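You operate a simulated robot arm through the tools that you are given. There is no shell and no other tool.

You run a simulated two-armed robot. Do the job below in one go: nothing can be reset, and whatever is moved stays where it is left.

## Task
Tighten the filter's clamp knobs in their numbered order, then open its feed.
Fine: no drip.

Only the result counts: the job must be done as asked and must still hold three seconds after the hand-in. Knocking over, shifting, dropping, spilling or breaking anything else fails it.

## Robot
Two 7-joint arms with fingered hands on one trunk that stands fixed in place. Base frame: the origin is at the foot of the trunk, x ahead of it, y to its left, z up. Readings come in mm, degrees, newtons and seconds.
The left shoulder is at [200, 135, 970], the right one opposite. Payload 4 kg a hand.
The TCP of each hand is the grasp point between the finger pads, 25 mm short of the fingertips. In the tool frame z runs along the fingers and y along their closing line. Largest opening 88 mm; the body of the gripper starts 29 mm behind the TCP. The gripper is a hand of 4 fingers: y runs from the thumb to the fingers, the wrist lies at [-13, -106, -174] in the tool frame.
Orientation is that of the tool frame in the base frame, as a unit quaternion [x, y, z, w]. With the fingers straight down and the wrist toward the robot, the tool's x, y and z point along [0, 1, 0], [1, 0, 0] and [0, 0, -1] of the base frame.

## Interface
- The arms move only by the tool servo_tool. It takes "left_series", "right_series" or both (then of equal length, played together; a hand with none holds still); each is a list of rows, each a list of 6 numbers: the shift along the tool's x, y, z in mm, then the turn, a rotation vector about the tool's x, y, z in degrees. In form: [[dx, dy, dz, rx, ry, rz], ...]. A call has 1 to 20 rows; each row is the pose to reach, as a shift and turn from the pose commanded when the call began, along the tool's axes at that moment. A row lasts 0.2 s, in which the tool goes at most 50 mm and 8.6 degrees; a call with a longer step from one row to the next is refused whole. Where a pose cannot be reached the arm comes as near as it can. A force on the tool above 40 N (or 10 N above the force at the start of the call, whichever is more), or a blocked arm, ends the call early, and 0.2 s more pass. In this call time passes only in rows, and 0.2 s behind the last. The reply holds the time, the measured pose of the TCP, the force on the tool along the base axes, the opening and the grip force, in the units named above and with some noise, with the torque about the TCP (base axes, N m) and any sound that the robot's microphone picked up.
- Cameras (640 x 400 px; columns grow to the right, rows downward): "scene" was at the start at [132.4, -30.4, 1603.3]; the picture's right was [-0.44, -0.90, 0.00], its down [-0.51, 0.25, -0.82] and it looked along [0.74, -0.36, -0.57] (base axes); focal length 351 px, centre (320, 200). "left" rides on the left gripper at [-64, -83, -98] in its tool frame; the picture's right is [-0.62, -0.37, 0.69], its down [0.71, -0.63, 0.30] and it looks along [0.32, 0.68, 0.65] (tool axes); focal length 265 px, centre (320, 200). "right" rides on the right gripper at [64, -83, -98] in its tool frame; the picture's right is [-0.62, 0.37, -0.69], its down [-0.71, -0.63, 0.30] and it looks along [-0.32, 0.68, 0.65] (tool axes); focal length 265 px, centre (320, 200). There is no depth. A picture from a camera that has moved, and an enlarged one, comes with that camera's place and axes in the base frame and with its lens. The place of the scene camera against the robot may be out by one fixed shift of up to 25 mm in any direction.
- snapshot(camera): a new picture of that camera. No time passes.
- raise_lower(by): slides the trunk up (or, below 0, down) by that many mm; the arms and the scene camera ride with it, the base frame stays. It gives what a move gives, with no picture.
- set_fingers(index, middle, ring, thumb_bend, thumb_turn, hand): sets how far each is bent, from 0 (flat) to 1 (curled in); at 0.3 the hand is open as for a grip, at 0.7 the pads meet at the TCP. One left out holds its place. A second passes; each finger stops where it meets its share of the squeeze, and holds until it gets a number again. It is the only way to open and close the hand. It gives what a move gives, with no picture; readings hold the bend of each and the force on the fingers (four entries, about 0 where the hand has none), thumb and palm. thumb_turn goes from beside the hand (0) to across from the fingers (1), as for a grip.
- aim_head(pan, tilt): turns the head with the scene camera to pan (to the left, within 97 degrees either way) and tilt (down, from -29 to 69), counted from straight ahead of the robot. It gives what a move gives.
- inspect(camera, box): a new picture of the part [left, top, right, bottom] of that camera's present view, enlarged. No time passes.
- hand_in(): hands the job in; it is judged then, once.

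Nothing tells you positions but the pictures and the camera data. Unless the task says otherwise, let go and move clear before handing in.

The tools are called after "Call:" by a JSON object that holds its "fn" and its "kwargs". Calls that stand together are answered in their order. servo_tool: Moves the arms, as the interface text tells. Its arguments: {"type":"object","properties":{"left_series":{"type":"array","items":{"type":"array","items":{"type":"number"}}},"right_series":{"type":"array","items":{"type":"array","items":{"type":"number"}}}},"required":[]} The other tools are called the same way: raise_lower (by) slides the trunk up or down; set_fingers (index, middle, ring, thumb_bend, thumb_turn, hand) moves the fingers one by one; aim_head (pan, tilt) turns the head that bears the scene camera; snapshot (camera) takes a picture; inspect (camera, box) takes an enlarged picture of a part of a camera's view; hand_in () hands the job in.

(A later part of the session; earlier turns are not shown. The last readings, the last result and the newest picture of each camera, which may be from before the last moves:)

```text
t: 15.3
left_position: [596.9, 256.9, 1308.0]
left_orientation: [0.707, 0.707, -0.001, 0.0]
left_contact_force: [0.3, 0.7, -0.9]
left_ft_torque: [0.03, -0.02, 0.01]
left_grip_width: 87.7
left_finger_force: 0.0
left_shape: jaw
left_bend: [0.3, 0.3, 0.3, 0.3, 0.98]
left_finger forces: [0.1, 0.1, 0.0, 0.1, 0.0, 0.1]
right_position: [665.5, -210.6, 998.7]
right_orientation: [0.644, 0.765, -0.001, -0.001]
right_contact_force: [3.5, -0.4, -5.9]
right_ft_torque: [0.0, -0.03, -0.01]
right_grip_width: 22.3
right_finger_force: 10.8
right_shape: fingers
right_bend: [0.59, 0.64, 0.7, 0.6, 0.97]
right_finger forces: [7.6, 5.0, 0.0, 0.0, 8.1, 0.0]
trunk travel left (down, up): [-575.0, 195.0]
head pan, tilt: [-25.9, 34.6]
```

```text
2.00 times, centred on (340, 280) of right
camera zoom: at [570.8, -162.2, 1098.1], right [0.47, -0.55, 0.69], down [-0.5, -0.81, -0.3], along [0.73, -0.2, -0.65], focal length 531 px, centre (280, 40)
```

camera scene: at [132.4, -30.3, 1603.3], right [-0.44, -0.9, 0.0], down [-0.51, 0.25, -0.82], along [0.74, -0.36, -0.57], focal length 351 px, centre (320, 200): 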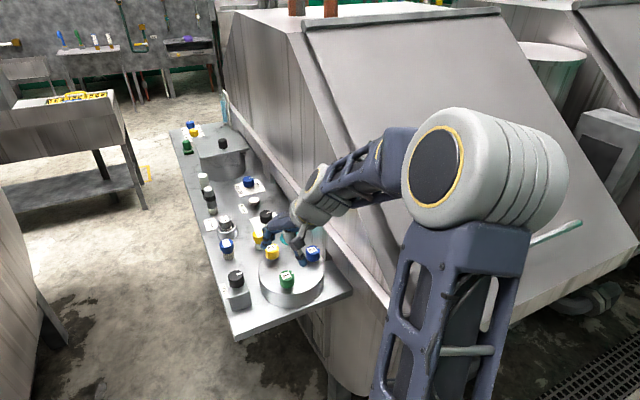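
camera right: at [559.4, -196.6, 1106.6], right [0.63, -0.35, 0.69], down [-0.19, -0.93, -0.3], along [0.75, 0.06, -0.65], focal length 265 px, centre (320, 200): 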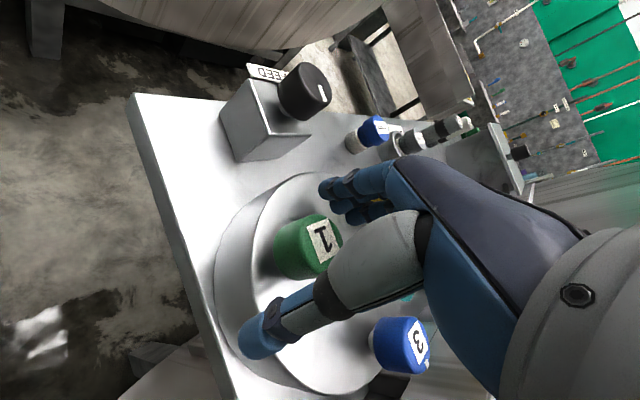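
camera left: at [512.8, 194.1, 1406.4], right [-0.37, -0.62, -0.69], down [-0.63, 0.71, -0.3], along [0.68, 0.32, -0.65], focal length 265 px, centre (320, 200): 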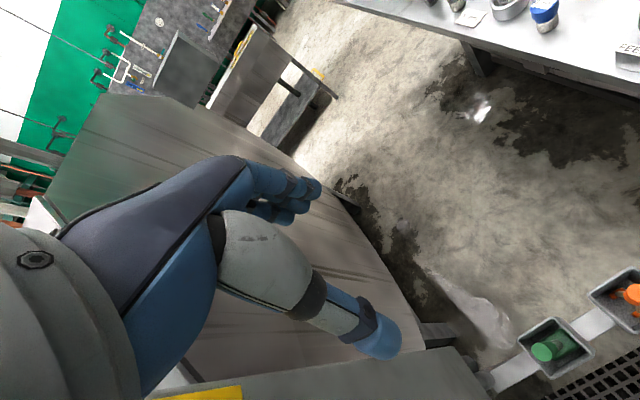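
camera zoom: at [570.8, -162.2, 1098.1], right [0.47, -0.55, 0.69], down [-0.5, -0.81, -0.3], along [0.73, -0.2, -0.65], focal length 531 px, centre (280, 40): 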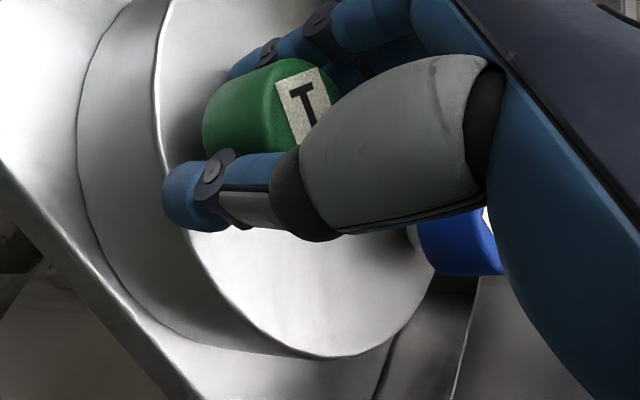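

The knob turns with the hand, almost without resistance so far. I'll keep turning clockwise.

Call:
{"fn": "servo_tool", "kwargs": {"right_series": [[0, 0, 0, 0, 0, 6], [0, 0, 0, 0, 0, 12], [0, 0, 0, 0, 0, 18], [0, 0, 0, 0, 0, 24], [0, 0, 0, 0, 0, 30], [0, 0, 0, 0, 0, 36]]}}

Call:
{"fn": "inspect", "kwargs": {"camera": "right", "box": [220, 180, 460, 380]}}

```text
t: 16.7
left_position: [595.8, 257.4, 1308.4]
left_orientation: [0.708, 0.706, -0.001, 0.0]
left_contact_force: [0.3, 1.0, 1.0]
left_ft_torque: [0.01, 0.06, 0.03]
left_grip_width: 87.8
left_finger_force: 0.0
left_shape: jaw
left_bend: [0.3, 0.3, 0.3, 0.3, 0.98]
left_finger forces: [0.1, 0.0, 0.0, 0.0, 0.0, 0.1]
right_position: [665.7, -211.4, 999.4]
right_orientation: [0.849, 0.528, -0.002, -0.001]
right_contact_force: [-1.3, -0.8, -5.6]
right_ft_torque: [0.01, 0.03, 0.05]
right_grip_width: 22.3
right_finger_force: 10.9
right_shape: fingers
right_bend: [0.6, 0.65, 0.7, 0.6, 0.97]
right_finger forces: [6.6, 5.4, 0.0, 0.0, 9.3, 0.0]
trunk travel left (down, up): [-575.0, 195.0]
head pan, tilt: [-25.9, 34.6]
```

```text
2.00 times, centred on (340, 280) of right
camera zoom: at [618.0, -116.9, 1098.1], right [0.06, -0.72, 0.69], down [-0.88, -0.36, -0.3], along [0.47, -0.59, -0.65], focal length 531 px, centre (280, 40)
```

zoom: 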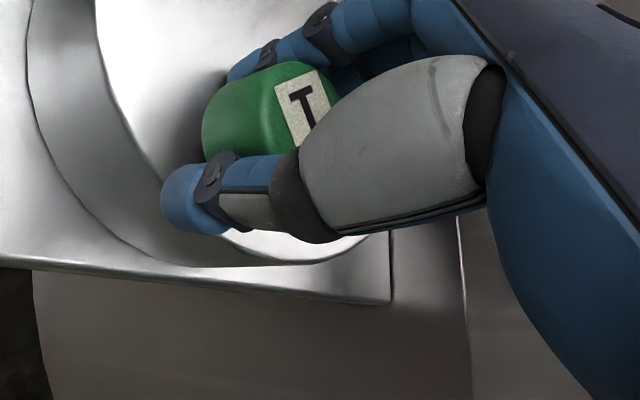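

The knob is still following freely. I'll continue clockwise.

Call:
{"fn": "servo_tool", "kwargs": {"right_series": [[0, 0, 0, 0, 0, 6], [0, 0, 0, 0, 0, 12], [0, 0, 0, 0, 0, 18], [0, 0, 0, 0, 0, 24], [0, 0, 0, 0, 0, 30], [0, 0, 0, 0, 0, 36]]}}

Call:
{"fn": "inspect", "kwargs": {"camera": "right", "box": [220, 180, 460, 380]}}

```text
t: 18.1
left_position: [596.1, 257.9, 1308.7]
left_orientation: [0.707, 0.707, 0.0, 0.0]
left_contact_force: [-0.3, 0.3, 0.7]
left_ft_torque: [-0.02, -0.01, 0.01]
left_grip_width: 87.6
left_finger_force: 0.1
left_shape: jaw
left_bend: [0.3, 0.3, 0.3, 0.3, 0.98]
left_finger forces: [0.0, 0.1, 0.0, 0.0, 0.0, 0.0]
right_position: [665.3, -210.6, 999.1]
right_orientation: [0.971, 0.241, -0.001, 0.0]
right_contact_force: [0.0, -3.2, -7.9]
right_ft_torque: [-0.03, 0.03, 0.02]
right_grip_width: 21.9
right_finger_force: 11.1
right_shape: fingers
right_bend: [0.6, 0.65, 0.7, 0.61, 0.97]
right_finger forces: [7.9, 6.2, 0.0, 0.1, 8.1, 0.0]
trunk travel left (down, up): [-575.0, 195.0]
head pan, tilt: [-25.9, 34.6]
```

```text
2.00 times, centred on (340, 280) of right
camera zoom: at [681.9, -107.5, 1098.5], right [-0.37, -0.61, 0.69], down [-0.93, 0.22, -0.3], along [0.03, -0.76, -0.65], focal length 531 px, centre (280, 40)
```

zoom: 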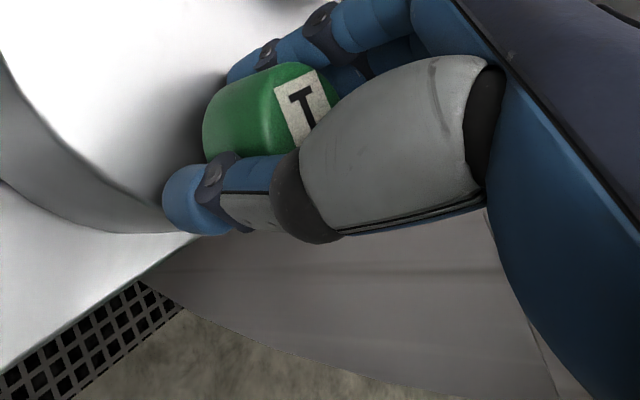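

Still free, with a slight downward pull, as if the knob were threading down. I'll continue clockwise as far as the wrist allows.

Call:
{"fn": "servo_tool", "kwargs": {"right_series": [[0, 0, 0, 0, 0, 6], [0, 0, 0, 0, 0, 12], [0, 0, 0, 0, 0, 18], [0, 0, 0, 0, 0, 24], [0, 0, 0, 0, 0, 30], [0, 0, 0, 0, 0, 36], [0, 0, 0, 0, 0, 42], [0, 0, 0, 0, 0, 48]]}}

Call:
{"fn": "inspect", "kwargs": {"camera": "right", "box": [220, 180, 460, 380]}}

Call:
{"fn": "snapshot", "kwargs": {"camera": "scene"}}

```text
t: 19.9
left_position: [596.4, 257.2, 1308.1]
left_orientation: [0.707, 0.707, 0.0, 0.0]
left_contact_force: [0.2, -0.2, 0.3]
left_ft_torque: [-0.05, -0.01, 0.02]
left_grip_width: 87.4
left_finger_force: 0.0
left_shape: jaw
left_bend: [0.3, 0.3, 0.3, 0.3, 0.98]
left_finger forces: [0.1, 0.0, 0.1, 0.0, 0.1, 0.0]
right_position: [664.8, -213.0, 998.6]
right_orientation: [0.985, -0.175, 0.0, 0.0]
right_contact_force: [6.4, -3.1, -8.3]
right_ft_torque: [-0.02, -0.12, 0.31]
right_grip_width: 22.9
right_finger_force: 12.8
right_shape: fingers
right_bend: [0.61, 0.64, 0.7, 0.6, 1.0]
right_finger forces: [10.9, 5.2, 0.0, 0.0, 9.1, 0.0]
trunk travel left (down, up): [-575.0, 195.0]
head pan, tilt: [-25.9, 34.6]
```

```text
2.00 times, centred on (340, 280) of right
camera zoom: at [753.4, -155.4, 1098.5], right [-0.71, -0.13, 0.69], down [-0.45, 0.84, -0.31], along [-0.54, -0.53, -0.65], focal length 531 px, centre (280, 40)
```

zoom: 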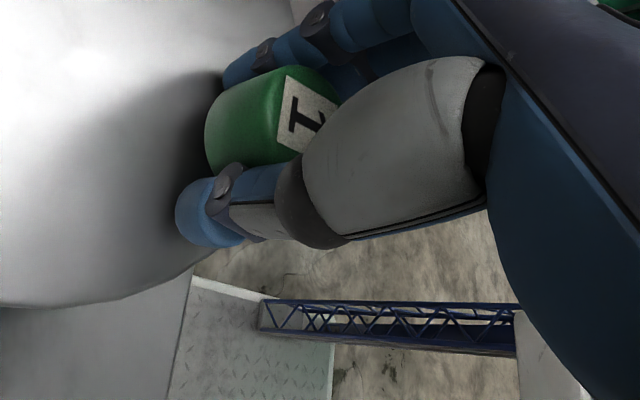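

```text
taken
camera scene: at [132.9, -30.6, 1603.2], right [-0.44, -0.9, 0.0], down [-0.51, 0.25, -0.82], along [0.74, -0.36, -0.57], focal length 351 px, centre (320, 200)
```

scene: 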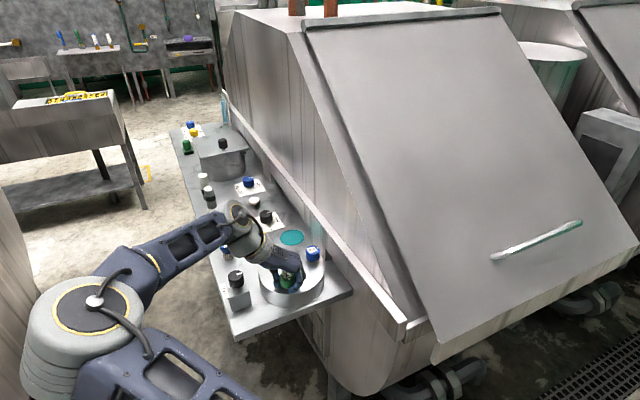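

Resistance finally appeared: torque rose to 0.31 N m and the fingers slipped slightly on the knob, so knob 1 seems to be at its tight stop. I'll open the hand and lift it to look at the mark.

Call:
{"fn": "set_fingers", "kwargs": {"hand": "right", "index": 0.3, "middle": 0.3, "ring": 0.3, "thumb_bend": 0.3}}

Call:
{"fn": "servo_tool", "kwargs": {"right_series": [[0, 0, -20, 0, 0, 0], [0, 0, -40, 0, 0, 0], [0, 0, -60, 0, 0, 0], [0, 0, -85, 0, 0, 0]]}}

Call:
{"fn": "inspect", "kwargs": {"camera": "scene", "box": [220, 210, 350, 320]}}

Call:
{"fn": "snapshot", "kwargs": {"camera": "right"}}

```text
t: 20.9
left_position: [595.8, 258.1, 1308.4]
left_orientation: [0.707, 0.707, 0.0, 0.0]
left_contact_force: [-0.5, -0.5, -0.8]
left_ft_torque: [-0.01, -0.01, -0.01]
left_grip_width: 87.8
left_finger_force: 0.0
left_shape: jaw
left_bend: [0.3, 0.3, 0.3, 0.3, 0.98]
left_finger forces: [0.0, 0.1, 0.1, 0.0, 0.0, 0.1]
right_position: [665.0, -212.5, 999.9]
right_orientation: [0.985, -0.174, 0.0, 0.002]
right_contact_force: [-0.4, -0.2, 0.0]
right_ft_torque: [-0.01, -0.01, 0.02]
right_grip_width: 84.5
right_finger_force: 0.0
right_shape: fingers
right_bend: [0.3, 0.3, 0.3, 0.3, 0.98]
right_finger forces: [0.0, 0.0, 0.0, 0.0, 0.1, 0.0]
trunk travel left (down, up): [-575.0, 195.0]
head pan, tilt: [-25.9, 34.6]
```

```text
t: 21.9
left_position: [595.1, 257.8, 1308.1]
left_orientation: [0.707, 0.708, 0.0, 0.0]
left_contact_force: [0.7, 0.3, -0.2]
left_ft_torque: [0.0, 0.0, 0.01]
left_grip_width: 87.6
left_finger_force: 0.0
left_shape: jaw
left_bend: [0.3, 0.3, 0.3, 0.3, 0.98]
left_finger forces: [0.0, 0.1, 0.1, 0.1, 0.0, 0.0]
right_position: [665.2, -212.9, 1084.6]
right_orientation: [0.985, -0.175, -0.001, 0.0]
right_contact_force: [-0.3, 0.0, -0.2]
right_ft_torque: [-0.04, 0.01, -0.03]
right_grip_width: 84.2
right_finger_force: 0.1
right_shape: fingers
right_bend: [0.3, 0.3, 0.3, 0.3, 0.98]
right_finger forces: [0.0, 0.0, 0.0, 0.0, 0.0, 0.1]
trunk travel left (down, up): [-575.0, 195.0]
head pan, tilt: [-25.9, 34.6]
```

```text
3.64 times, centred on (285, 265) of scene
camera zoom: at [132.6, -30.3, 1603.3], right [-0.44, -0.9, 0.0], down [-0.51, 0.25, -0.82], along [0.74, -0.36, -0.57], focal length 1276 px, centre (447, -36)
```

zoom: 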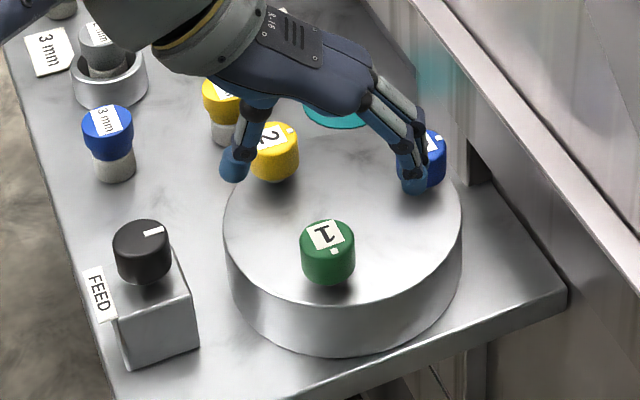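

```text
taken
camera right: at [753.4, -155.6, 1183.9], right [-0.71, -0.13, 0.69], down [-0.46, 0.84, -0.3], along [-0.54, -0.53, -0.65], focal length 265 px, centre (320, 200)
```

right: 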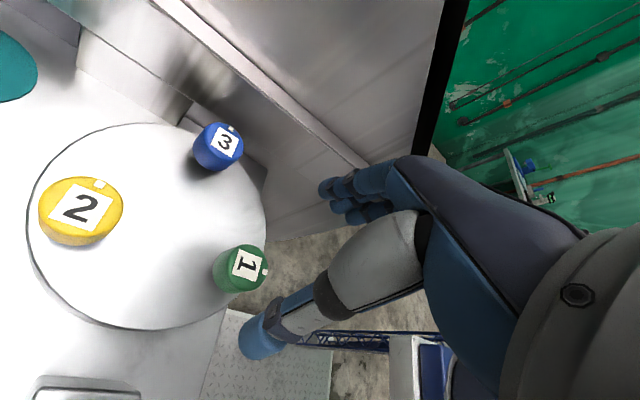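

Knob 1's mark has moved roughly 110–120° clockwise. To confirm it is really tight, I'll back the hand off 60°, regrip firmly and try a little further clockwise.

Call:
{"fn": "servo_tool", "kwargs": {"right_series": [[0, 0, 0, 0, 0, -8], [0, 0, 0, 0, 0, -16], [0, 0, 0, 0, 0, -24], [0, 0, 0, 0, 0, -32], [0, 0, 0, 0, 0, -40], [1.2, -2.2, 0, 0, 0, -48], [1.2, -2.2, 0, 0, 0, -56], [1.2, -2.2, 0, 0, 0, -60], [1.2, -2.2, 25, 0, 0, -60], [1.2, -2.2, 45, 0, 0, -60], [1.2, -2.2, 65, 0, 0, -60], [1.2, -2.2, 77, 0, 0, -60], [1.2, -2.2, 85, 0, 0, -60]]}}

Call:
{"fn": "set_fingers", "kwargs": {"hand": "right", "index": 0.9, "middle": 0.9, "ring": 0.7, "thumb_bend": 0.9}}

Call:
{"fn": "inspect", "kwargs": {"camera": "right", "box": [220, 180, 460, 380]}}

```text
t: 24.7
left_position: [596.1, 257.2, 1308.7]
left_orientation: [0.707, 0.707, 0.0, 0.0]
left_contact_force: [0.0, 0.1, -0.1]
left_ft_torque: [-0.04, 0.03, 0.02]
left_grip_width: 87.6
left_finger_force: 0.0
left_shape: jaw
left_bend: [0.3, 0.3, 0.3, 0.3, 0.98]
left_finger forces: [0.0, 0.0, 0.0, 0.1, 0.0, 0.0]
right_position: [665.8, -210.1, 999.7]
right_orientation: [0.94, 0.342, -0.001, 0.001]
right_contact_force: [0.0, 0.3, -0.5]
right_ft_torque: [0.0, 0.0, 0.02]
right_grip_width: 84.5
right_finger_force: 0.1
right_shape: fingers
right_bend: [0.3, 0.3, 0.3, 0.3, 0.98]
right_finger forces: [0.0, 0.1, 0.1, 0.0, 0.0, 0.1]
trunk travel left (down, up): [-575.0, 195.0]
head pan, tilt: [-25.9, 34.6]
```

```text
t: 25.7
left_position: [596.8, 258.2, 1307.6]
left_orientation: [0.707, 0.708, 0.0, 0.001]
left_contact_force: [0.4, 0.0, -0.2]
left_ft_torque: [-0.01, -0.01, 0.02]
left_grip_width: 87.7
left_finger_force: 0.0
left_shape: jaw
left_bend: [0.3, 0.3, 0.3, 0.3, 0.98]
left_finger forces: [0.0, 0.0, 0.0, 0.0, 0.0, 0.1]
right_position: [664.8, -209.6, 997.1]
right_orientation: [0.94, 0.342, -0.003, -0.001]
right_contact_force: [-3.8, 1.2, -17.7]
right_ft_torque: [0.03, 0.05, 0.15]
right_grip_width: 16.8
right_finger_force: 25.2
right_shape: fingers
right_bend: [0.71, 0.63, 0.7, 0.64, 0.96]
right_finger forces: [12.1, 12.7, 0.1, 0.0, 26.2, 0.0]
trunk travel left (down, up): [-575.0, 195.0]
head pan, tilt: [-25.9, 34.6]
```

```text
2.00 times, centred on (340, 280) of right
camera zoom: at [660.8, -104.0, 1096.3], right [-0.23, -0.68, 0.69], down [-0.95, 0.02, -0.3], along [0.19, -0.73, -0.65], focal length 531 px, centre (280, 40)
```

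zoom: 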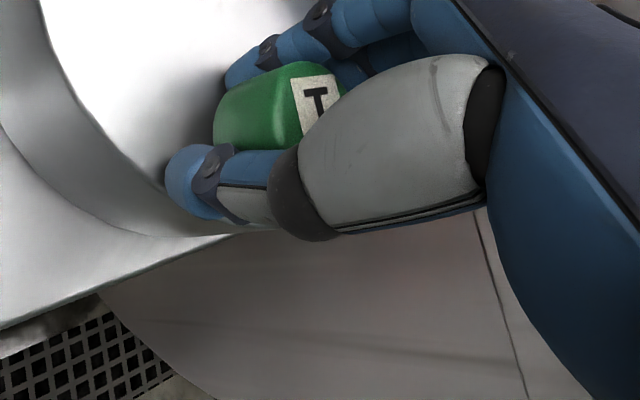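

The firmer squeeze gives about 25 N. Now I'll try further clockwise in small steps.

Call:
{"fn": "servo_tool", "kwargs": {"right_series": [[0, 0, 0, 0, 0, 4], [0, 0, 0, 0, 0, 8], [0, 0, 0, 0, 0, 12]]}}

Call:
{"fn": "inspect", "kwargs": {"camera": "right", "box": [220, 180, 460, 380]}}

```text
t: 26.5
left_position: [596.7, 257.2, 1305.9]
left_orientation: [0.707, 0.707, -0.001, -0.001]
left_contact_force: [0.2, 0.8, -0.6]
left_ft_torque: [-0.01, 0.02, 0.01]
left_grip_width: 87.7
left_finger_force: 0.1
left_shape: jaw
left_bend: [0.3, 0.3, 0.3, 0.3, 0.98]
left_finger forces: [0.1, 0.0, 0.0, 0.1, 0.2, 0.0]
right_position: [667.3, -208.9, 997.3]
right_orientation: [0.971, 0.241, -0.001, 0.0]
right_contact_force: [0.1, 3.4, -31.3]
right_ft_torque: [0.1, -0.01, 0.42]
right_grip_width: 17.5
right_finger_force: 28.6
right_shape: fingers
right_bend: [0.71, 0.61, 0.69, 0.64, 0.99]
right_finger forces: [13.9, 14.4, 1.1, 0.1, 27.9, 0.1]
trunk travel left (down, up): [-575.0, 195.0]
head pan, tilt: [-25.9, 34.6]
```

```text
2.00 times, centred on (340, 280) of right
camera zoom: at [684.0, -104.3, 1097.1], right [-0.37, -0.62, 0.69], down [-0.93, 0.22, -0.3], along [0.03, -0.76, -0.65], focal length 531 px, centre (280, 40)
```

zoom: 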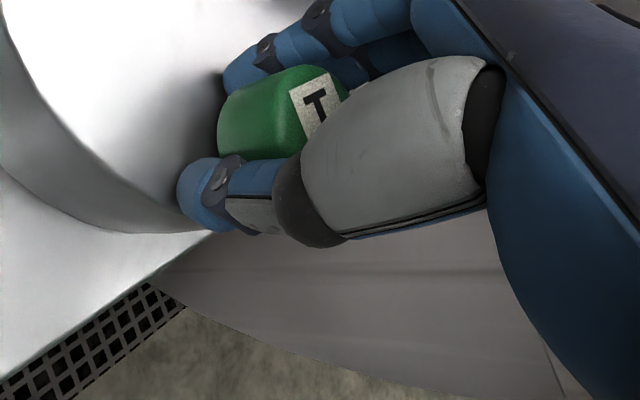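

Knob 1 does not move any further; torque climbs to 0.42 N m and the fingers slip, so it is tight. I'll release, lift, and move over knob 2 with the hand turned back.

Call:
{"fn": "set_fingers", "kwargs": {"hand": "right", "index": 0.3, "middle": 0.3, "ring": 0.3, "thumb_bend": 0.3}}

Call:
{"fn": "servo_tool", "kwargs": {"right_series": [[0, 0, -25, 0, 0, 0], [0, 0, -50, 0, 0, 0], [0, 0, -75, 0, 0, 0], [0, 0, -90, 0, 0, 0], [8, 4, -90, 0, 0, -8], [16, 8, -90, 0, 0, -16], [24, 13, -90, 0, 0, -24], [32, 18, -90, 0, 0, -32], [40, 22, -90, 0, 0, -40], [48, 26, -90, 0, 0, -48], [56, 30, -90, 0, 0, -56], [64, 35, -90, 0, 0, -64], [72, 39, -90, 0, 0, -72], [80, 43, -90, 0, 0, -80], [86, 46, -90, 0, 0, -88], [88, 47.7, -90, 0, 0, -92]]}}

Call:
{"fn": "snapshot", "kwargs": {"camera": "right"}}

Call:
{"fn": "inspect", "kwargs": {"camera": "scene", "box": [220, 210, 350, 320]}}

```text
t: 27.5
left_position: [596.1, 257.7, 1307.8]
left_orientation: [0.707, 0.707, 0.0, 0.0]
left_contact_force: [0.7, 0.0, 0.6]
left_ft_torque: [0.03, 0.03, 0.0]
left_grip_width: 87.6
left_finger_force: 0.1
left_shape: jaw
left_bend: [0.3, 0.3, 0.3, 0.3, 0.98]
left_finger forces: [0.0, 0.0, 0.0, 0.0, 0.0, 0.1]
right_position: [666.6, -209.5, 999.9]
right_orientation: [0.97, 0.241, -0.001, 0.0]
right_contact_force: [0.3, 0.0, -0.4]
right_ft_torque: [0.03, -0.01, 0.01]
right_grip_width: 84.5
right_finger_force: 0.1
right_shape: fingers
right_bend: [0.3, 0.3, 0.3, 0.3, 0.98]
right_finger forces: [0.0, 0.0, 0.0, 0.1, 0.0, 0.1]
trunk travel left (down, up): [-575.0, 195.0]
head pan, tilt: [-25.9, 34.6]
```

```text
t: 30.9
left_position: [596.2, 257.9, 1309.0]
left_orientation: [0.708, 0.707, 0.0, -0.001]
left_contact_force: [-0.1, 0.0, 0.2]
left_ft_torque: [0.01, -0.02, -0.03]
left_grip_width: 87.7
left_finger_force: 0.2
left_shape: jaw
left_bend: [0.3, 0.3, 0.3, 0.3, 0.98]
left_finger forces: [0.1, 0.1, 0.0, 0.0, 0.0, 0.0]
right_position: [767.7, -211.6, 1088.0]
right_orientation: [0.499, 0.867, -0.001, 0.0]
right_contact_force: [-0.1, 1.0, 0.7]
right_ft_torque: [-0.01, -0.01, -0.01]
right_grip_width: 84.3
right_finger_force: 0.0
right_shape: fingers
right_bend: [0.3, 0.3, 0.3, 0.3, 0.98]
right_finger forces: [0.0, 0.0, 0.0, 0.0, 0.1, 0.0]
trunk travel left (down, up): [-575.0, 195.0]
head pan, tilt: [-25.9, 34.6]
```

```text
taken
camera right: at [662.0, -196.5, 1187.9], right [0.63, -0.35, 0.69], down [-0.19, -0.93, -0.3], along [0.75, 0.06, -0.65], focal length 265 px, centre (320, 200)
```

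right: 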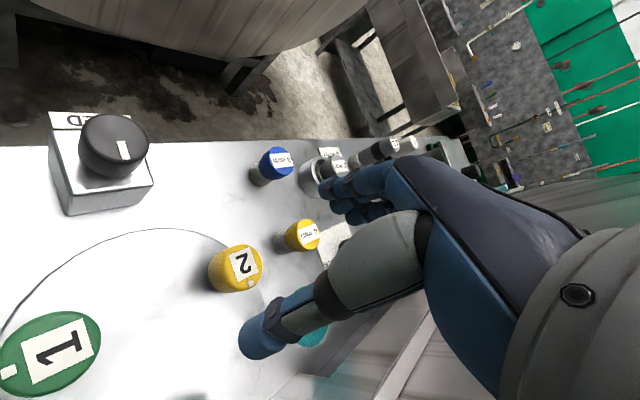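

```text
3.64 times, centred on (285, 265) of scene
camera zoom: at [132.4, -30.4, 1603.3], right [-0.44, -0.9, 0.0], down [-0.51, 0.25, -0.82], along [0.74, -0.36, -0.57], focal length 1276 px, centre (447, -36)
```

zoom: 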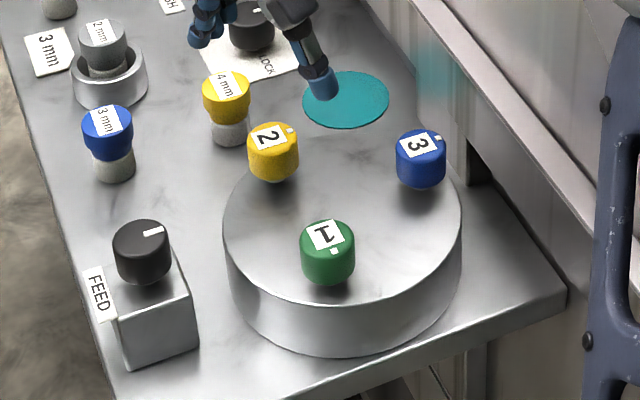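

Knob 1's mark stays where it stopped. The hand is above knob 2; I'll zoom in to centre on it.

Call:
{"fn": "inspect", "kwargs": {"camera": "right", "box": [180, 200, 360, 380]}}

```text
2.22 times, centred on (270, 290) of right
camera zoom: at [662.0, -196.5, 1187.9], right [0.63, -0.35, 0.69], down [-0.19, -0.93, -0.3], along [0.75, 0.06, -0.65], focal length 590 px, centre (431, 0)
```

zoom: 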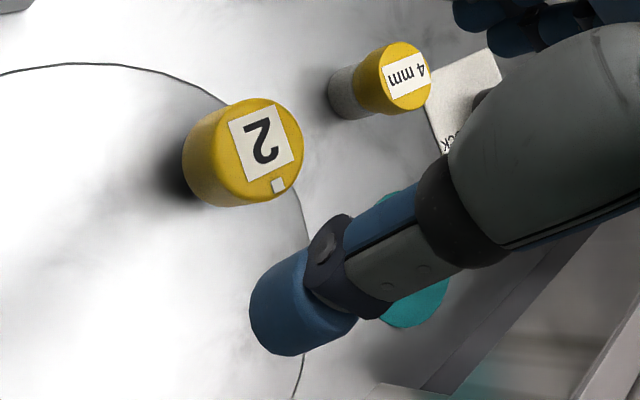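

Knob 2 sits in nearly the same place in the picture as knob 1 did, so only a small correction is needed. I'll descend 90 mm around it and grip.

Call:
{"fn": "servo_tool", "kwargs": {"right_series": [[1, -2, 20, 0, 0, 0], [1, -2, 40, 0, 0, 0], [1, -2, 60, 0, 0, 0], [1, -2, 75, 0, 0, 0], [1, -2, 84, 0, 0, 0], [1, -2, 90, 0, 0, 0]]}}

Call:
{"fn": "set_fingers", "kwargs": {"hand": "right", "index": 0.72, "middle": 0.72, "ring": 0.7, "thumb_bend": 0.72}}

Call:
{"fn": "inspect", "kwargs": {"camera": "right", "box": [220, 180, 460, 380]}}

Call:
{"fn": "inspect", "kwargs": {"camera": "scene", "box": [220, 210, 350, 320]}}

```text
t: 32.3
left_position: [595.9, 257.7, 1309.3]
left_orientation: [0.707, 0.707, 0.0, 0.0]
left_contact_force: [-0.1, 1.1, 0.3]
left_ft_torque: [0.01, -0.02, 0.0]
left_grip_width: 87.6
left_finger_force: 0.1
left_shape: jaw
left_bend: [0.3, 0.3, 0.3, 0.3, 0.98]
left_finger forces: [0.1, 0.0, 0.1, 0.1, 0.0, 0.0]
right_position: [764.2, -210.2, 999.6]
right_orientation: [0.5, 0.866, -0.001, 0.0]
right_contact_force: [-0.4, 0.0, -0.1]
right_ft_torque: [0.02, 0.02, 0.04]
right_grip_width: 84.0
right_finger_force: 0.1
right_shape: fingers
right_bend: [0.3, 0.3, 0.3, 0.3, 0.98]
right_finger forces: [0.1, 0.1, 0.0, 0.1, 0.0, 0.1]
trunk travel left (down, up): [-575.0, 195.0]
head pan, tilt: [-25.9, 34.6]
```

```text
t: 33.3
left_position: [597.2, 258.7, 1308.0]
left_orientation: [0.708, 0.707, 0.001, 0.0]
left_contact_force: [0.3, 0.6, 0.4]
left_ft_torque: [0.0, -0.02, -0.01]
left_grip_width: 87.8
left_finger_force: 0.1
left_shape: jaw
left_bend: [0.3, 0.3, 0.3, 0.3, 0.98]
left_finger forces: [0.0, 0.1, 0.1, 0.0, 0.1, 0.1]
right_position: [765.1, -210.3, 999.7]
right_orientation: [0.5, 0.866, -0.001, 0.001]
right_contact_force: [8.6, 6.1, 3.7]
right_ft_torque: [0.17, -0.52, 0.08]
right_grip_width: 21.7
right_finger_force: 17.6
right_shape: fingers
right_bend: [0.58, 0.58, 0.7, 0.6, 0.97]
right_finger forces: [10.6, 15.4, 0.0, 0.0, 9.6, 0.0]
trunk travel left (down, up): [-575.0, 195.0]
head pan, tilt: [-25.9, 34.6]
```

```text
2.00 times, centred on (340, 280) of right
camera zoom: at [659.5, -195.4, 1098.8], right [0.63, -0.35, 0.69], down [-0.19, -0.93, -0.3], along [0.75, 0.06, -0.65], focal length 531 px, centre (280, 40)
```

zoom: 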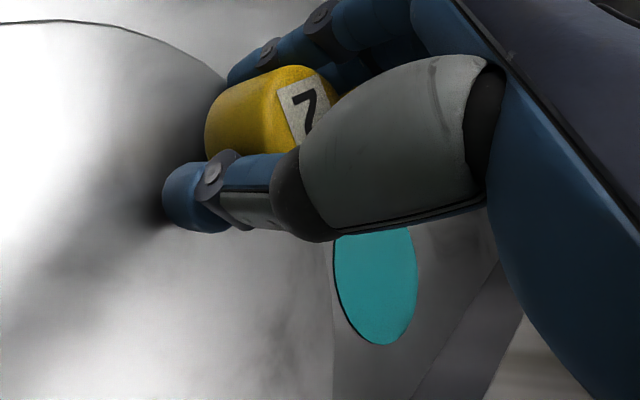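

```text
3.64 times, centred on (285, 265) of scene
camera zoom: at [132.7, -30.2, 1603.4], right [-0.44, -0.9, 0.0], down [-0.51, 0.25, -0.82], along [0.74, -0.36, -0.57], focal length 1276 px, centre (447, -36)
```

zoom: 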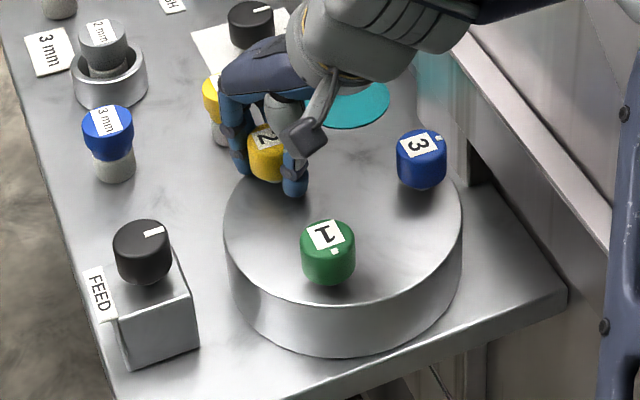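

All three contacts hold knob 2 well. I'll turn it clockwise in stages as with knob 1.

Call:
{"fn": "servo_tool", "kwargs": {"right_series": [[0, 0.5, 0, 0, 0, 6], [0, 0.5, 0, 0, 0, 12], [0, 0.5, 0, 0, 0, 18], [0, 0.5, 0, 0, 0, 24], [0, 0.5, 0, 0, 0, 30], [0, 0.5, 0, 0, 0, 36], [0, 0.5, 0, 0, 0, 42], [0, 0.5, 0, 0, 0, 48], [0, 0.5, 0, 0, 0, 54], [0, 0.5, 0, 0, 0, 60]]}}

Call:
{"fn": "inspect", "kwargs": {"camera": "right", "box": [220, 180, 460, 380]}}

Call:
{"fn": "snapshot", "kwargs": {"camera": "scene"}}

```text
t: 35.5
left_position: [596.4, 259.0, 1308.1]
left_orientation: [0.707, 0.708, 0.0, 0.0]
left_contact_force: [0.0, -0.4, -1.3]
left_ft_torque: [0.0, -0.02, 0.0]
left_grip_width: 87.7
left_finger_force: 0.1
left_shape: jaw
left_bend: [0.3, 0.3, 0.3, 0.3, 0.98]
left_finger forces: [0.0, 0.1, 0.0, 0.1, 0.0, 0.0]
right_position: [767.9, -209.0, 1000.3]
right_orientation: [0.866, 0.5, 0.002, 0.001]
right_contact_force: [17.7, 12.5, 2.6]
right_ft_torque: [0.3, -0.76, 0.85]
right_grip_width: 21.1
right_finger_force: 25.5
right_shape: fingers
right_bend: [0.58, 0.53, 0.69, 0.61, 0.99]
right_finger forces: [9.2, 31.1, 0.6, 0.1, 9.0, 0.0]
trunk travel left (down, up): [-575.0, 195.0]
head pan, tilt: [-25.9, 34.6]
```

```text
2.00 times, centred on (340, 280) of right
camera zoom: at [725.6, -110.8, 1098.7], right [0.01, -0.72, 0.69], down [-0.9, -0.3, -0.31], along [0.43, -0.62, -0.65], focal length 531 px, centre (280, 40)
```

zoom: 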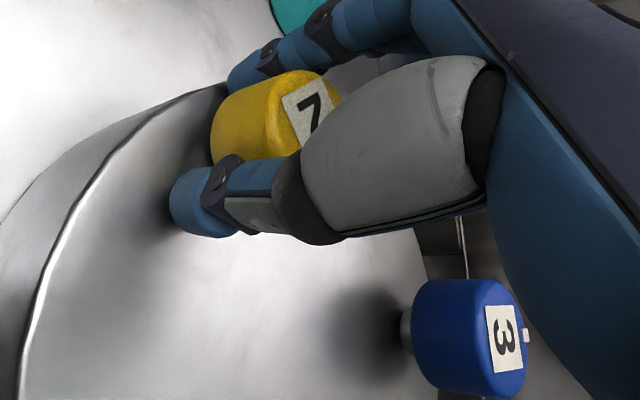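

```text
taken
camera scene: at [133.1, -30.1, 1603.3], right [-0.44, -0.9, 0.0], down [-0.51, 0.25, -0.82], along [0.74, -0.36, -0.57], focal length 351 px, centre (320, 200)
```

scene: 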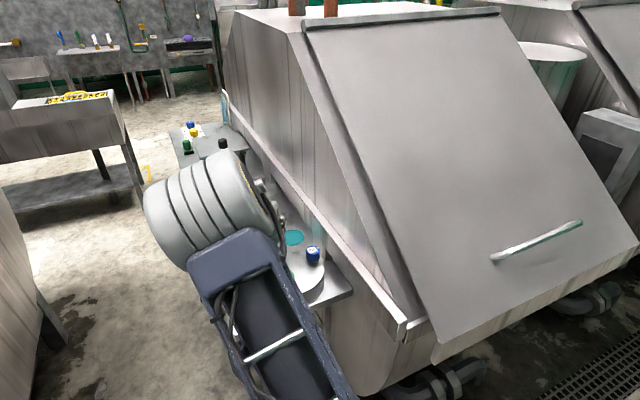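

Resistance has already risen to 0.85 N m after about 60°, with some sideways force. I'll ease the side force by shifting the hand slightly and see what torque is left.

Call:
{"fn": "servo_tool", "kwargs": {"right_series": [[1, 0.5, 0, 0, 0, 0], [2, 1, 0, 0, 0, 0]]}}

Call:
{"fn": "inspect", "kwargs": {"camera": "right", "box": [220, 180, 460, 380]}}

```text
t: 36.1
left_position: [595.1, 259.3, 1308.1]
left_orientation: [0.707, 0.707, 0.0, 0.0]
left_contact_force: [-0.2, 0.1, 0.6]
left_ft_torque: [0.0, -0.01, 0.0]
left_grip_width: 87.5
left_finger_force: 0.1
left_shape: jaw
left_bend: [0.3, 0.3, 0.3, 0.3, 0.98]
left_finger forces: [0.1, 0.1, 0.0, 0.0, 0.1, 0.0]
right_position: [768.1, -208.8, 999.9]
right_orientation: [0.866, 0.5, -0.001, 0.0]
right_contact_force: [13.5, 13.6, 3.3]
right_ft_torque: [0.23, -0.65, 0.75]
right_grip_width: 20.9
right_finger_force: 23.9
right_shape: fingers
right_bend: [0.58, 0.53, 0.7, 0.61, 0.98]
right_finger forces: [8.1, 28.6, 0.5, 0.0, 10.7, 0.0]
trunk travel left (down, up): [-575.0, 195.0]
head pan, tilt: [-25.9, 34.6]
```

```text
2.00 times, centred on (340, 280) of right
camera zoom: at [726.7, -111.0, 1098.7], right [0.01, -0.72, 0.69], down [-0.9, -0.3, -0.3], along [0.43, -0.62, -0.65], focal length 531 px, centre (280, 40)
```

zoom: 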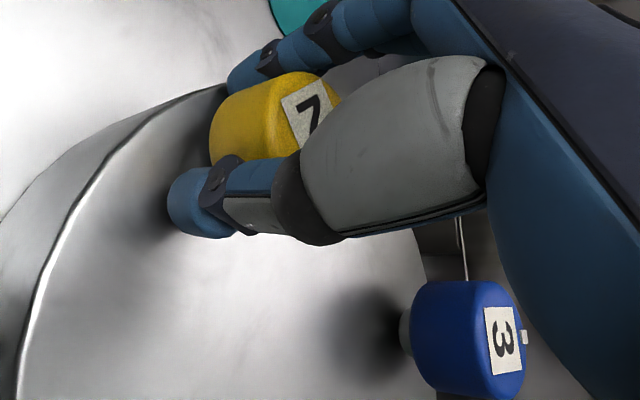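

The torque remains, so knob 2 is resisting. I'll try a few more degrees to see whether it moves or slips.

Call:
{"fn": "servo_tool", "kwargs": {"right_series": [[0, 0, 0, 0, 0, 3], [0, 0, 0, 0, 0, 6], [0, 0, 0, 0, 0, 9]]}}

Call:
{"fn": "inspect", "kwargs": {"camera": "right", "box": [220, 180, 460, 380]}}

```text
t: 36.9
left_position: [597.9, 258.1, 1308.2]
left_orientation: [0.706, 0.708, 0.0, 0.001]
left_contact_force: [0.1, -0.2, -0.4]
left_ft_torque: [0.0, -0.03, -0.04]
left_grip_width: 87.6
left_finger_force: 0.0
left_shape: jaw
left_bend: [0.3, 0.3, 0.3, 0.3, 0.98]
left_finger forces: [0.0, 0.0, 0.1, 0.0, 0.0, 0.0]
right_position: [768.9, -208.5, 999.3]
right_orientation: [0.903, 0.43, 0.001, 0.001]
right_contact_force: [19.4, 12.8, -0.9]
right_ft_torque: [0.38, -0.79, 1.0]
right_grip_width: 20.8
right_finger_force: 26.0
right_shape: fingers
right_bend: [0.58, 0.52, 0.69, 0.61, 0.99]
right_finger forces: [8.5, 33.4, 2.0, 0.0, 8.7, 0.0]
trunk travel left (down, up): [-575.0, 195.0]
head pan, tilt: [-25.9, 34.6]
```

```text
2.00 times, centred on (340, 280) of right
camera zoom: at [742.9, -105.4, 1098.6], right [-0.1, -0.71, 0.69], down [-0.94, -0.16, -0.3], along [0.33, -0.68, -0.65], focal length 531 px, centre (280, 40)
```

zoom: 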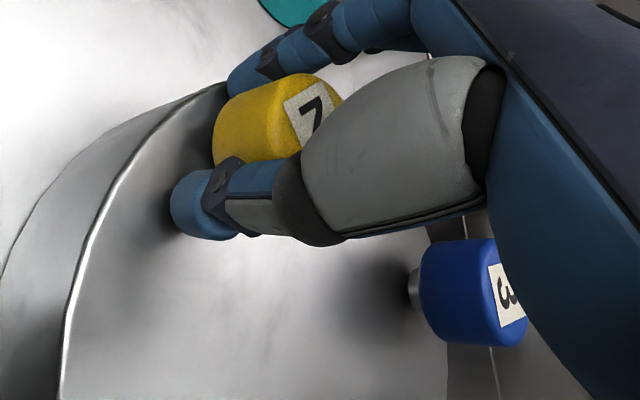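

Torque reaches 1.0 N m and the label is now slipping back within the hand, so knob 2 looks to be at a stop. I'll release, lift straight up and check the mark.

Call:
{"fn": "set_fingers", "kwargs": {"hand": "right", "index": 0.3, "middle": 0.3, "ring": 0.3, "thumb_bend": 0.3}}

Call:
{"fn": "servo_tool", "kwargs": {"right_series": [[0, 0, -25, 0, 0, 0], [0, 0, -50, 0, 0, 0], [0, 0, -75, 0, 0, 0], [0, 0, -90, 0, 0, 0]]}}

Call:
{"fn": "snapshot", "kwargs": {"camera": "right"}}

Call:
{"fn": "snapshot", "kwargs": {"camera": "scene"}}

```text
t: 37.9
left_position: [597.0, 258.1, 1308.5]
left_orientation: [0.707, 0.708, -0.001, 0.0]
left_contact_force: [-0.5, 0.8, -0.7]
left_ft_torque: [-0.01, 0.0, 0.0]
left_grip_width: 87.6
left_finger_force: 0.1
left_shape: jaw
left_bend: [0.3, 0.3, 0.3, 0.3, 0.98]
left_finger forces: [0.1, 0.1, 0.0, 0.1, 0.1, 0.0]
right_position: [767.0, -208.4, 999.9]
right_orientation: [0.903, 0.429, -0.002, 0.0]
right_contact_force: [0.9, -1.0, -0.1]
right_ft_torque: [0.01, 0.01, 0.0]
right_grip_width: 84.4
right_finger_force: 0.0
right_shape: fingers
right_bend: [0.3, 0.3, 0.3, 0.3, 0.98]
right_finger forces: [0.0, 0.0, 0.1, 0.1, 0.0, 0.0]
trunk travel left (down, up): [-575.0, 195.0]
head pan, tilt: [-25.9, 34.6]
```

```text
t: 38.9
left_position: [595.8, 258.2, 1308.3]
left_orientation: [0.707, 0.707, 0.0, -0.001]
left_contact_force: [-0.1, 0.1, 0.2]
left_ft_torque: [-0.01, 0.02, 0.01]
left_grip_width: 87.3
left_finger_force: 0.0
left_shape: jaw
left_bend: [0.3, 0.3, 0.3, 0.3, 0.98]
left_finger forces: [0.0, 0.0, 0.0, 0.1, 0.0, 0.1]
right_position: [768.3, -208.4, 1088.0]
right_orientation: [0.903, 0.43, -0.002, 0.002]
right_contact_force: [0.3, 0.0, 0.1]
right_ft_torque: [0.01, 0.02, -0.02]
right_grip_width: 84.3
right_finger_force: 0.1
right_shape: fingers
right_bend: [0.3, 0.3, 0.3, 0.3, 0.98]
right_finger forces: [0.0, 0.1, 0.0, 0.0, 0.2, 0.0]
trunk travel left (down, up): [-575.0, 195.0]
head pan, tilt: [-25.9, 34.6]
```

```text
taken
camera right: at [742.2, -106.0, 1188.1], right [-0.1, -0.71, 0.69], down [-0.94, -0.16, -0.3], along [0.33, -0.68, -0.65], focal length 265 px, centre (320, 200)
```

right: 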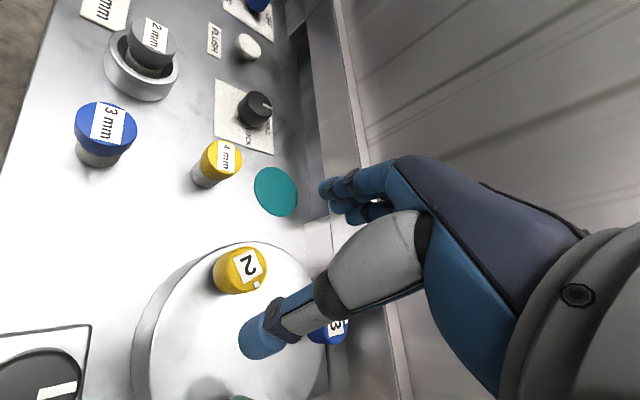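

```text
taken
camera scene: at [132.6, -30.4, 1603.3], right [-0.44, -0.9, 0.0], down [-0.51, 0.25, -0.82], along [0.74, -0.36, -0.57], focal length 351 px, centre (320, 200)
```

scene: 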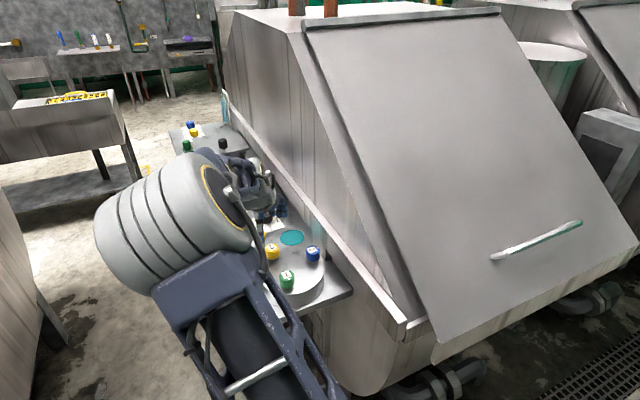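

Call:
{"fn": "inspect", "kwargs": {"camera": "right", "box": [190, 220, 310, 310]}}

Call:
{"fn": "inspect", "kwargs": {"camera": "scene", "box": [250, 230, 340, 300]}}

```text
4.44 times, centred on (250, 265) of right
camera zoom: at [742.2, -106.0, 1188.1], right [-0.1, -0.71, 0.69], down [-0.94, -0.16, -0.3], along [0.33, -0.68, -0.65], focal length 1180 px, centre (631, -89)
```

zoom: 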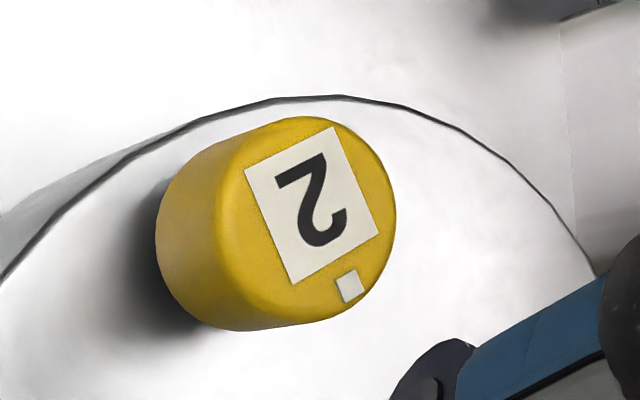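

```text
5.71 times, centred on (295, 265) of scene
camera zoom: at [132.6, -30.4, 1603.3], right [-0.44, -0.9, 0.0], down [-0.51, 0.25, -0.82], along [0.74, -0.36, -0.57], focal length 2004 px, centre (463, -171)
```

zoom: 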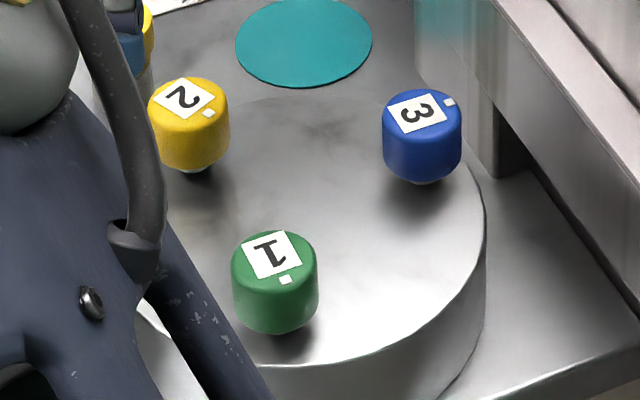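

Knob 2's mark moved about 62° while knob 1 moved about 97°. I'm not sure knob 2 is fully home, so I'll turn the hand back 40°, recentre, regrip and test whether it turns any further.

Call:
{"fn": "servo_tool", "kwargs": {"right_series": [[0, 0, 0, 0, 0, -8], [-1, 0, 0, 0, 0, -16], [-2.2, -0.6, 0, 0, 0, -24], [-2.2, -0.6, 0, 0, 0, -32], [-2.2, -0.6, 0, 0, 0, -40], [-2.2, -0.6, 25, 0, 0, -40], [-2.2, -0.6, 50, 0, 0, -40], [-2.2, -0.6, 70, 0, 0, -40], [-2.2, -0.6, 82, 0, 0, -40], [-2.2, -0.6, 90, 0, 0, -40]]}}

Call:
{"fn": "set_fingers", "kwargs": {"hand": "right", "index": 0.75, "middle": 0.75, "ring": 0.7, "thumb_bend": 0.75}}

Call:
{"fn": "inspect", "kwargs": {"camera": "right", "box": [220, 180, 460, 380]}}

```text
t: 41.1
left_position: [596.2, 258.6, 1309.1]
left_orientation: [0.707, 0.707, 0.0, 0.0]
left_contact_force: [-0.5, -0.5, -0.3]
left_ft_torque: [0.0, 0.03, 0.0]
left_grip_width: 87.5
left_finger_force: 0.0
left_shape: jaw
left_bend: [0.3, 0.3, 0.3, 0.3, 0.98]
left_finger forces: [0.0, 0.0, 0.0, 0.1, 0.0, 0.0]
right_position: [765.5, -211.0, 1000.6]
right_orientation: [0.701, 0.713, -0.001, 0.0]
right_contact_force: [-0.6, 0.7, 0.1]
right_ft_torque: [-0.01, 0.01, -0.02]
right_grip_width: 84.5
right_finger_force: 0.1
right_shape: fingers
right_bend: [0.3, 0.3, 0.3, 0.3, 0.98]
right_finger forces: [0.0, 0.1, 0.0, 0.1, 0.0, 0.0]
trunk travel left (down, up): [-575.0, 195.0]
head pan, tilt: [-25.9, 34.6]
```

```text
t: 42.1
left_position: [597.0, 258.1, 1309.0]
left_orientation: [0.707, 0.707, 0.0, 0.0]
left_contact_force: [-0.3, -0.5, -0.5]
left_ft_torque: [0.0, 0.01, 0.01]
left_grip_width: 87.5
left_finger_force: 0.0
left_shape: jaw
left_bend: [0.3, 0.3, 0.3, 0.3, 0.98]
left_finger forces: [0.0, 0.0, 0.1, 0.0, 0.0, 0.0]
right_position: [766.0, -211.0, 998.5]
right_orientation: [0.701, 0.713, -0.002, -0.001]
right_contact_force: [7.5, -2.9, -12.1]
right_ft_torque: [0.0, 0.05, 0.02]
right_grip_width: 20.8
right_finger_force: 18.6
right_shape: fingers
right_bend: [0.56, 0.63, 0.7, 0.62, 0.96]
right_finger forces: [12.7, 12.1, 0.0, 0.0, 12.4, 0.1]
trunk travel left (down, up): [-575.0, 195.0]
head pan, tilt: [-25.9, 34.6]
```

```text
2.00 times, centred on (340, 280) of right
camera zoom: at [680.3, -147.8, 1097.8], right [0.38, -0.61, 0.69], down [-0.62, -0.73, -0.3], along [0.69, -0.31, -0.66], focal length 531 px, centre (280, 40)
```

zoom: 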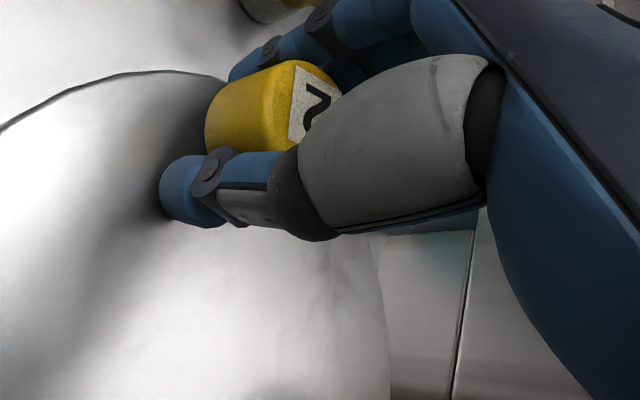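

Knob 2 is held again with balanced forces. I'll turn clockwise in small steps and watch the label relative to the hand.

Call:
{"fn": "servo_tool", "kwargs": {"right_series": [[0, 0, 0, 0, 0, 4], [0, 0, 0, 0, 0, 8], [0, 0, 0, 0, 0, 12], [0, 0, 0, 0, 0, 16]]}}

Call:
{"fn": "inspect", "kwargs": {"camera": "right", "box": [220, 180, 460, 380]}}

```text
t: 43.1
left_position: [597.2, 256.1, 1307.2]
left_orientation: [0.707, 0.707, 0.0, -0.001]
left_contact_force: [-0.9, -0.3, 0.6]
left_ft_torque: [-0.01, 0.0, 0.06]
left_grip_width: 87.6
left_finger_force: 0.1
left_shape: jaw
left_bend: [0.3, 0.3, 0.3, 0.3, 0.98]
left_finger forces: [0.0, 0.0, 0.0, 0.0, 0.0, 0.0]
right_position: [765.7, -211.5, 999.4]
right_orientation: [0.795, 0.607, -0.002, 0.0]
right_contact_force: [4.4, -4.8, -13.1]
right_ft_torque: [-0.02, 0.07, -0.01]
right_grip_width: 21.0
right_finger_force: 18.8
right_shape: fingers
right_bend: [0.56, 0.63, 0.7, 0.62, 0.96]
right_finger forces: [12.3, 11.8, 0.0, 0.0, 13.0, 0.0]
trunk travel left (down, up): [-575.0, 195.0]
head pan, tilt: [-25.9, 34.6]
```

```text
2.00 times, centred on (340, 280) of right
camera zoom: at [701.1, -126.8, 1097.7], right [0.2, -0.69, 0.69], down [-0.8, -0.53, -0.3], along [0.57, -0.49, -0.65], focal length 531 px, centre (280, 40)
```

zoom: 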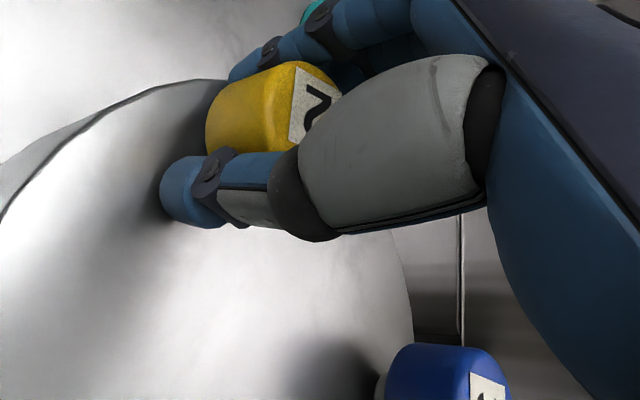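

Knob 2 still turns freely, so it was not at its stop; the earlier resistance came from a poor grip. Before finishing knob 2, I'll go back and make sure knob 1 really is at its stop, so the order is kept.

Call:
{"fn": "set_fingers", "kwargs": {"hand": "right", "index": 0.3, "middle": 0.3, "ring": 0.3, "thumb_bend": 0.3}}

Call:
{"fn": "servo_tool", "kwargs": {"right_series": [[0, 0, -25, 0, 0, 0], [0, 0, -50, 0, 0, 0], [0, 0, -75, 0, 0, 0], [0, 0, -90, 0, 0, 0], [-7, -25, -90, 0, 0, 0], [-14, -50, -90, 0, 0, 0], [-21, -75, -90, 0, 0, 0], [-26.7, -96.9, -90, 0, 0, 0]]}}

Call:
{"fn": "snapshot", "kwargs": {"camera": "right"}}

Call:
{"fn": "inspect", "kwargs": {"camera": "right", "box": [180, 200, 360, 340]}}

Call:
{"fn": "inspect", "kwargs": {"camera": "scene", "box": [250, 230, 340, 300]}}

```text
t: 44.1
left_position: [597.5, 258.2, 1309.3]
left_orientation: [0.707, 0.707, 0.0, 0.0]
left_contact_force: [0.4, -0.3, -0.1]
left_ft_torque: [0.01, -0.03, -0.03]
left_grip_width: 87.8
left_finger_force: 0.1
left_shape: jaw
left_bend: [0.3, 0.3, 0.3, 0.3, 0.98]
left_finger forces: [0.1, 0.1, 0.0, 0.1, 0.1, 0.1]
right_position: [766.2, -209.6, 999.4]
right_orientation: [0.794, 0.608, 0.0, 0.001]
right_contact_force: [-0.7, 0.1, -1.2]
right_ft_torque: [0.0, -0.01, 0.0]
right_grip_width: 84.4
right_finger_force: 0.1
right_shape: fingers
right_bend: [0.3, 0.3, 0.3, 0.3, 0.97]
right_finger forces: [0.1, 0.0, 0.0, 0.0, 0.1, 0.0]
trunk travel left (down, up): [-575.0, 195.0]
head pan, tilt: [-25.9, 34.6]
```

```text
t: 45.9
left_position: [596.3, 257.5, 1308.9]
left_orientation: [0.707, 0.707, 0.0, 0.001]
left_contact_force: [-0.4, -0.3, -0.3]
left_ft_torque: [0.02, 0.01, 0.0]
left_grip_width: 87.7
left_finger_force: 0.0
left_shape: jaw
left_bend: [0.3, 0.3, 0.3, 0.3, 0.98]
left_finger forces: [0.1, 0.1, 0.0, 0.0, 0.0, 0.0]
right_position: [665.5, -210.9, 1087.8]
right_orientation: [0.794, 0.608, 0.0, 0.0]
right_contact_force: [-0.5, 0.3, 0.0]
right_ft_torque: [-0.04, 0.0, 0.0]
right_grip_width: 84.6
right_finger_force: 0.0
right_shape: fingers
right_bend: [0.3, 0.3, 0.3, 0.3, 0.97]
right_finger forces: [0.0, 0.0, 0.0, 0.0, 0.0, 0.0]
trunk travel left (down, up): [-575.0, 195.0]
head pan, tilt: [-25.9, 34.6]
```

```text
taken
camera right: at [600.8, -125.7, 1186.7], right [0.2, -0.69, 0.69], down [-0.79, -0.53, -0.3], along [0.58, -0.49, -0.65], focal length 265 px, centre (320, 200)
```

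right: 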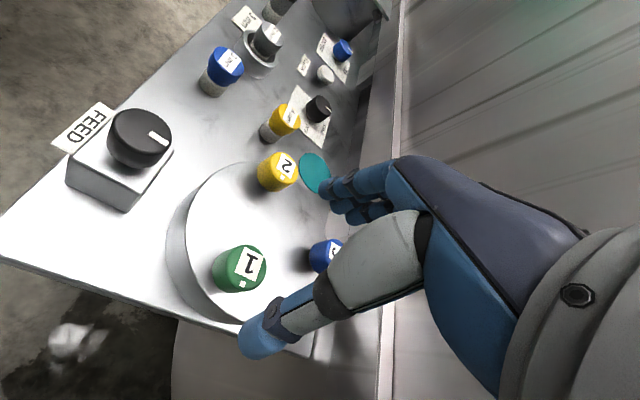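

```text
2.86 times, centred on (270, 270) of right
camera zoom: at [600.8, -125.7, 1186.7], right [0.2, -0.69, 0.69], down [-0.79, -0.53, -0.3], along [0.58, -0.49, -0.65], focal length 758 px, centre (463, 0)
```

zoom: 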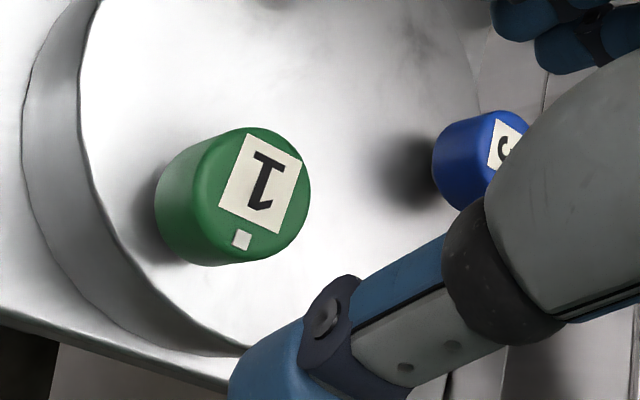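

```text
5.71 times, centred on (295, 265) of scene
camera zoom: at [132.7, -30.4, 1603.3], right [-0.44, -0.9, 0.0], down [-0.51, 0.25, -0.82], along [0.74, -0.36, -0.57], focal length 2004 px, centre (463, -171)
```

zoom: 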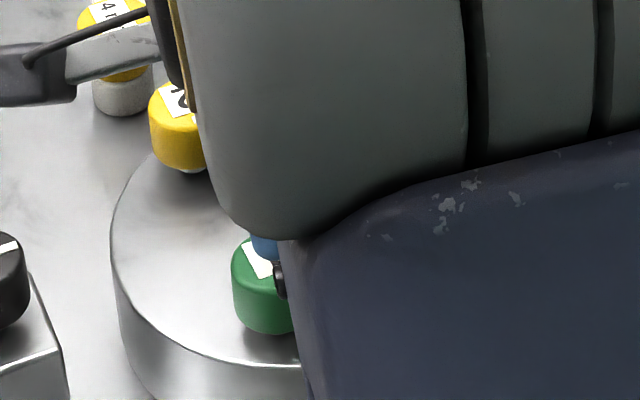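

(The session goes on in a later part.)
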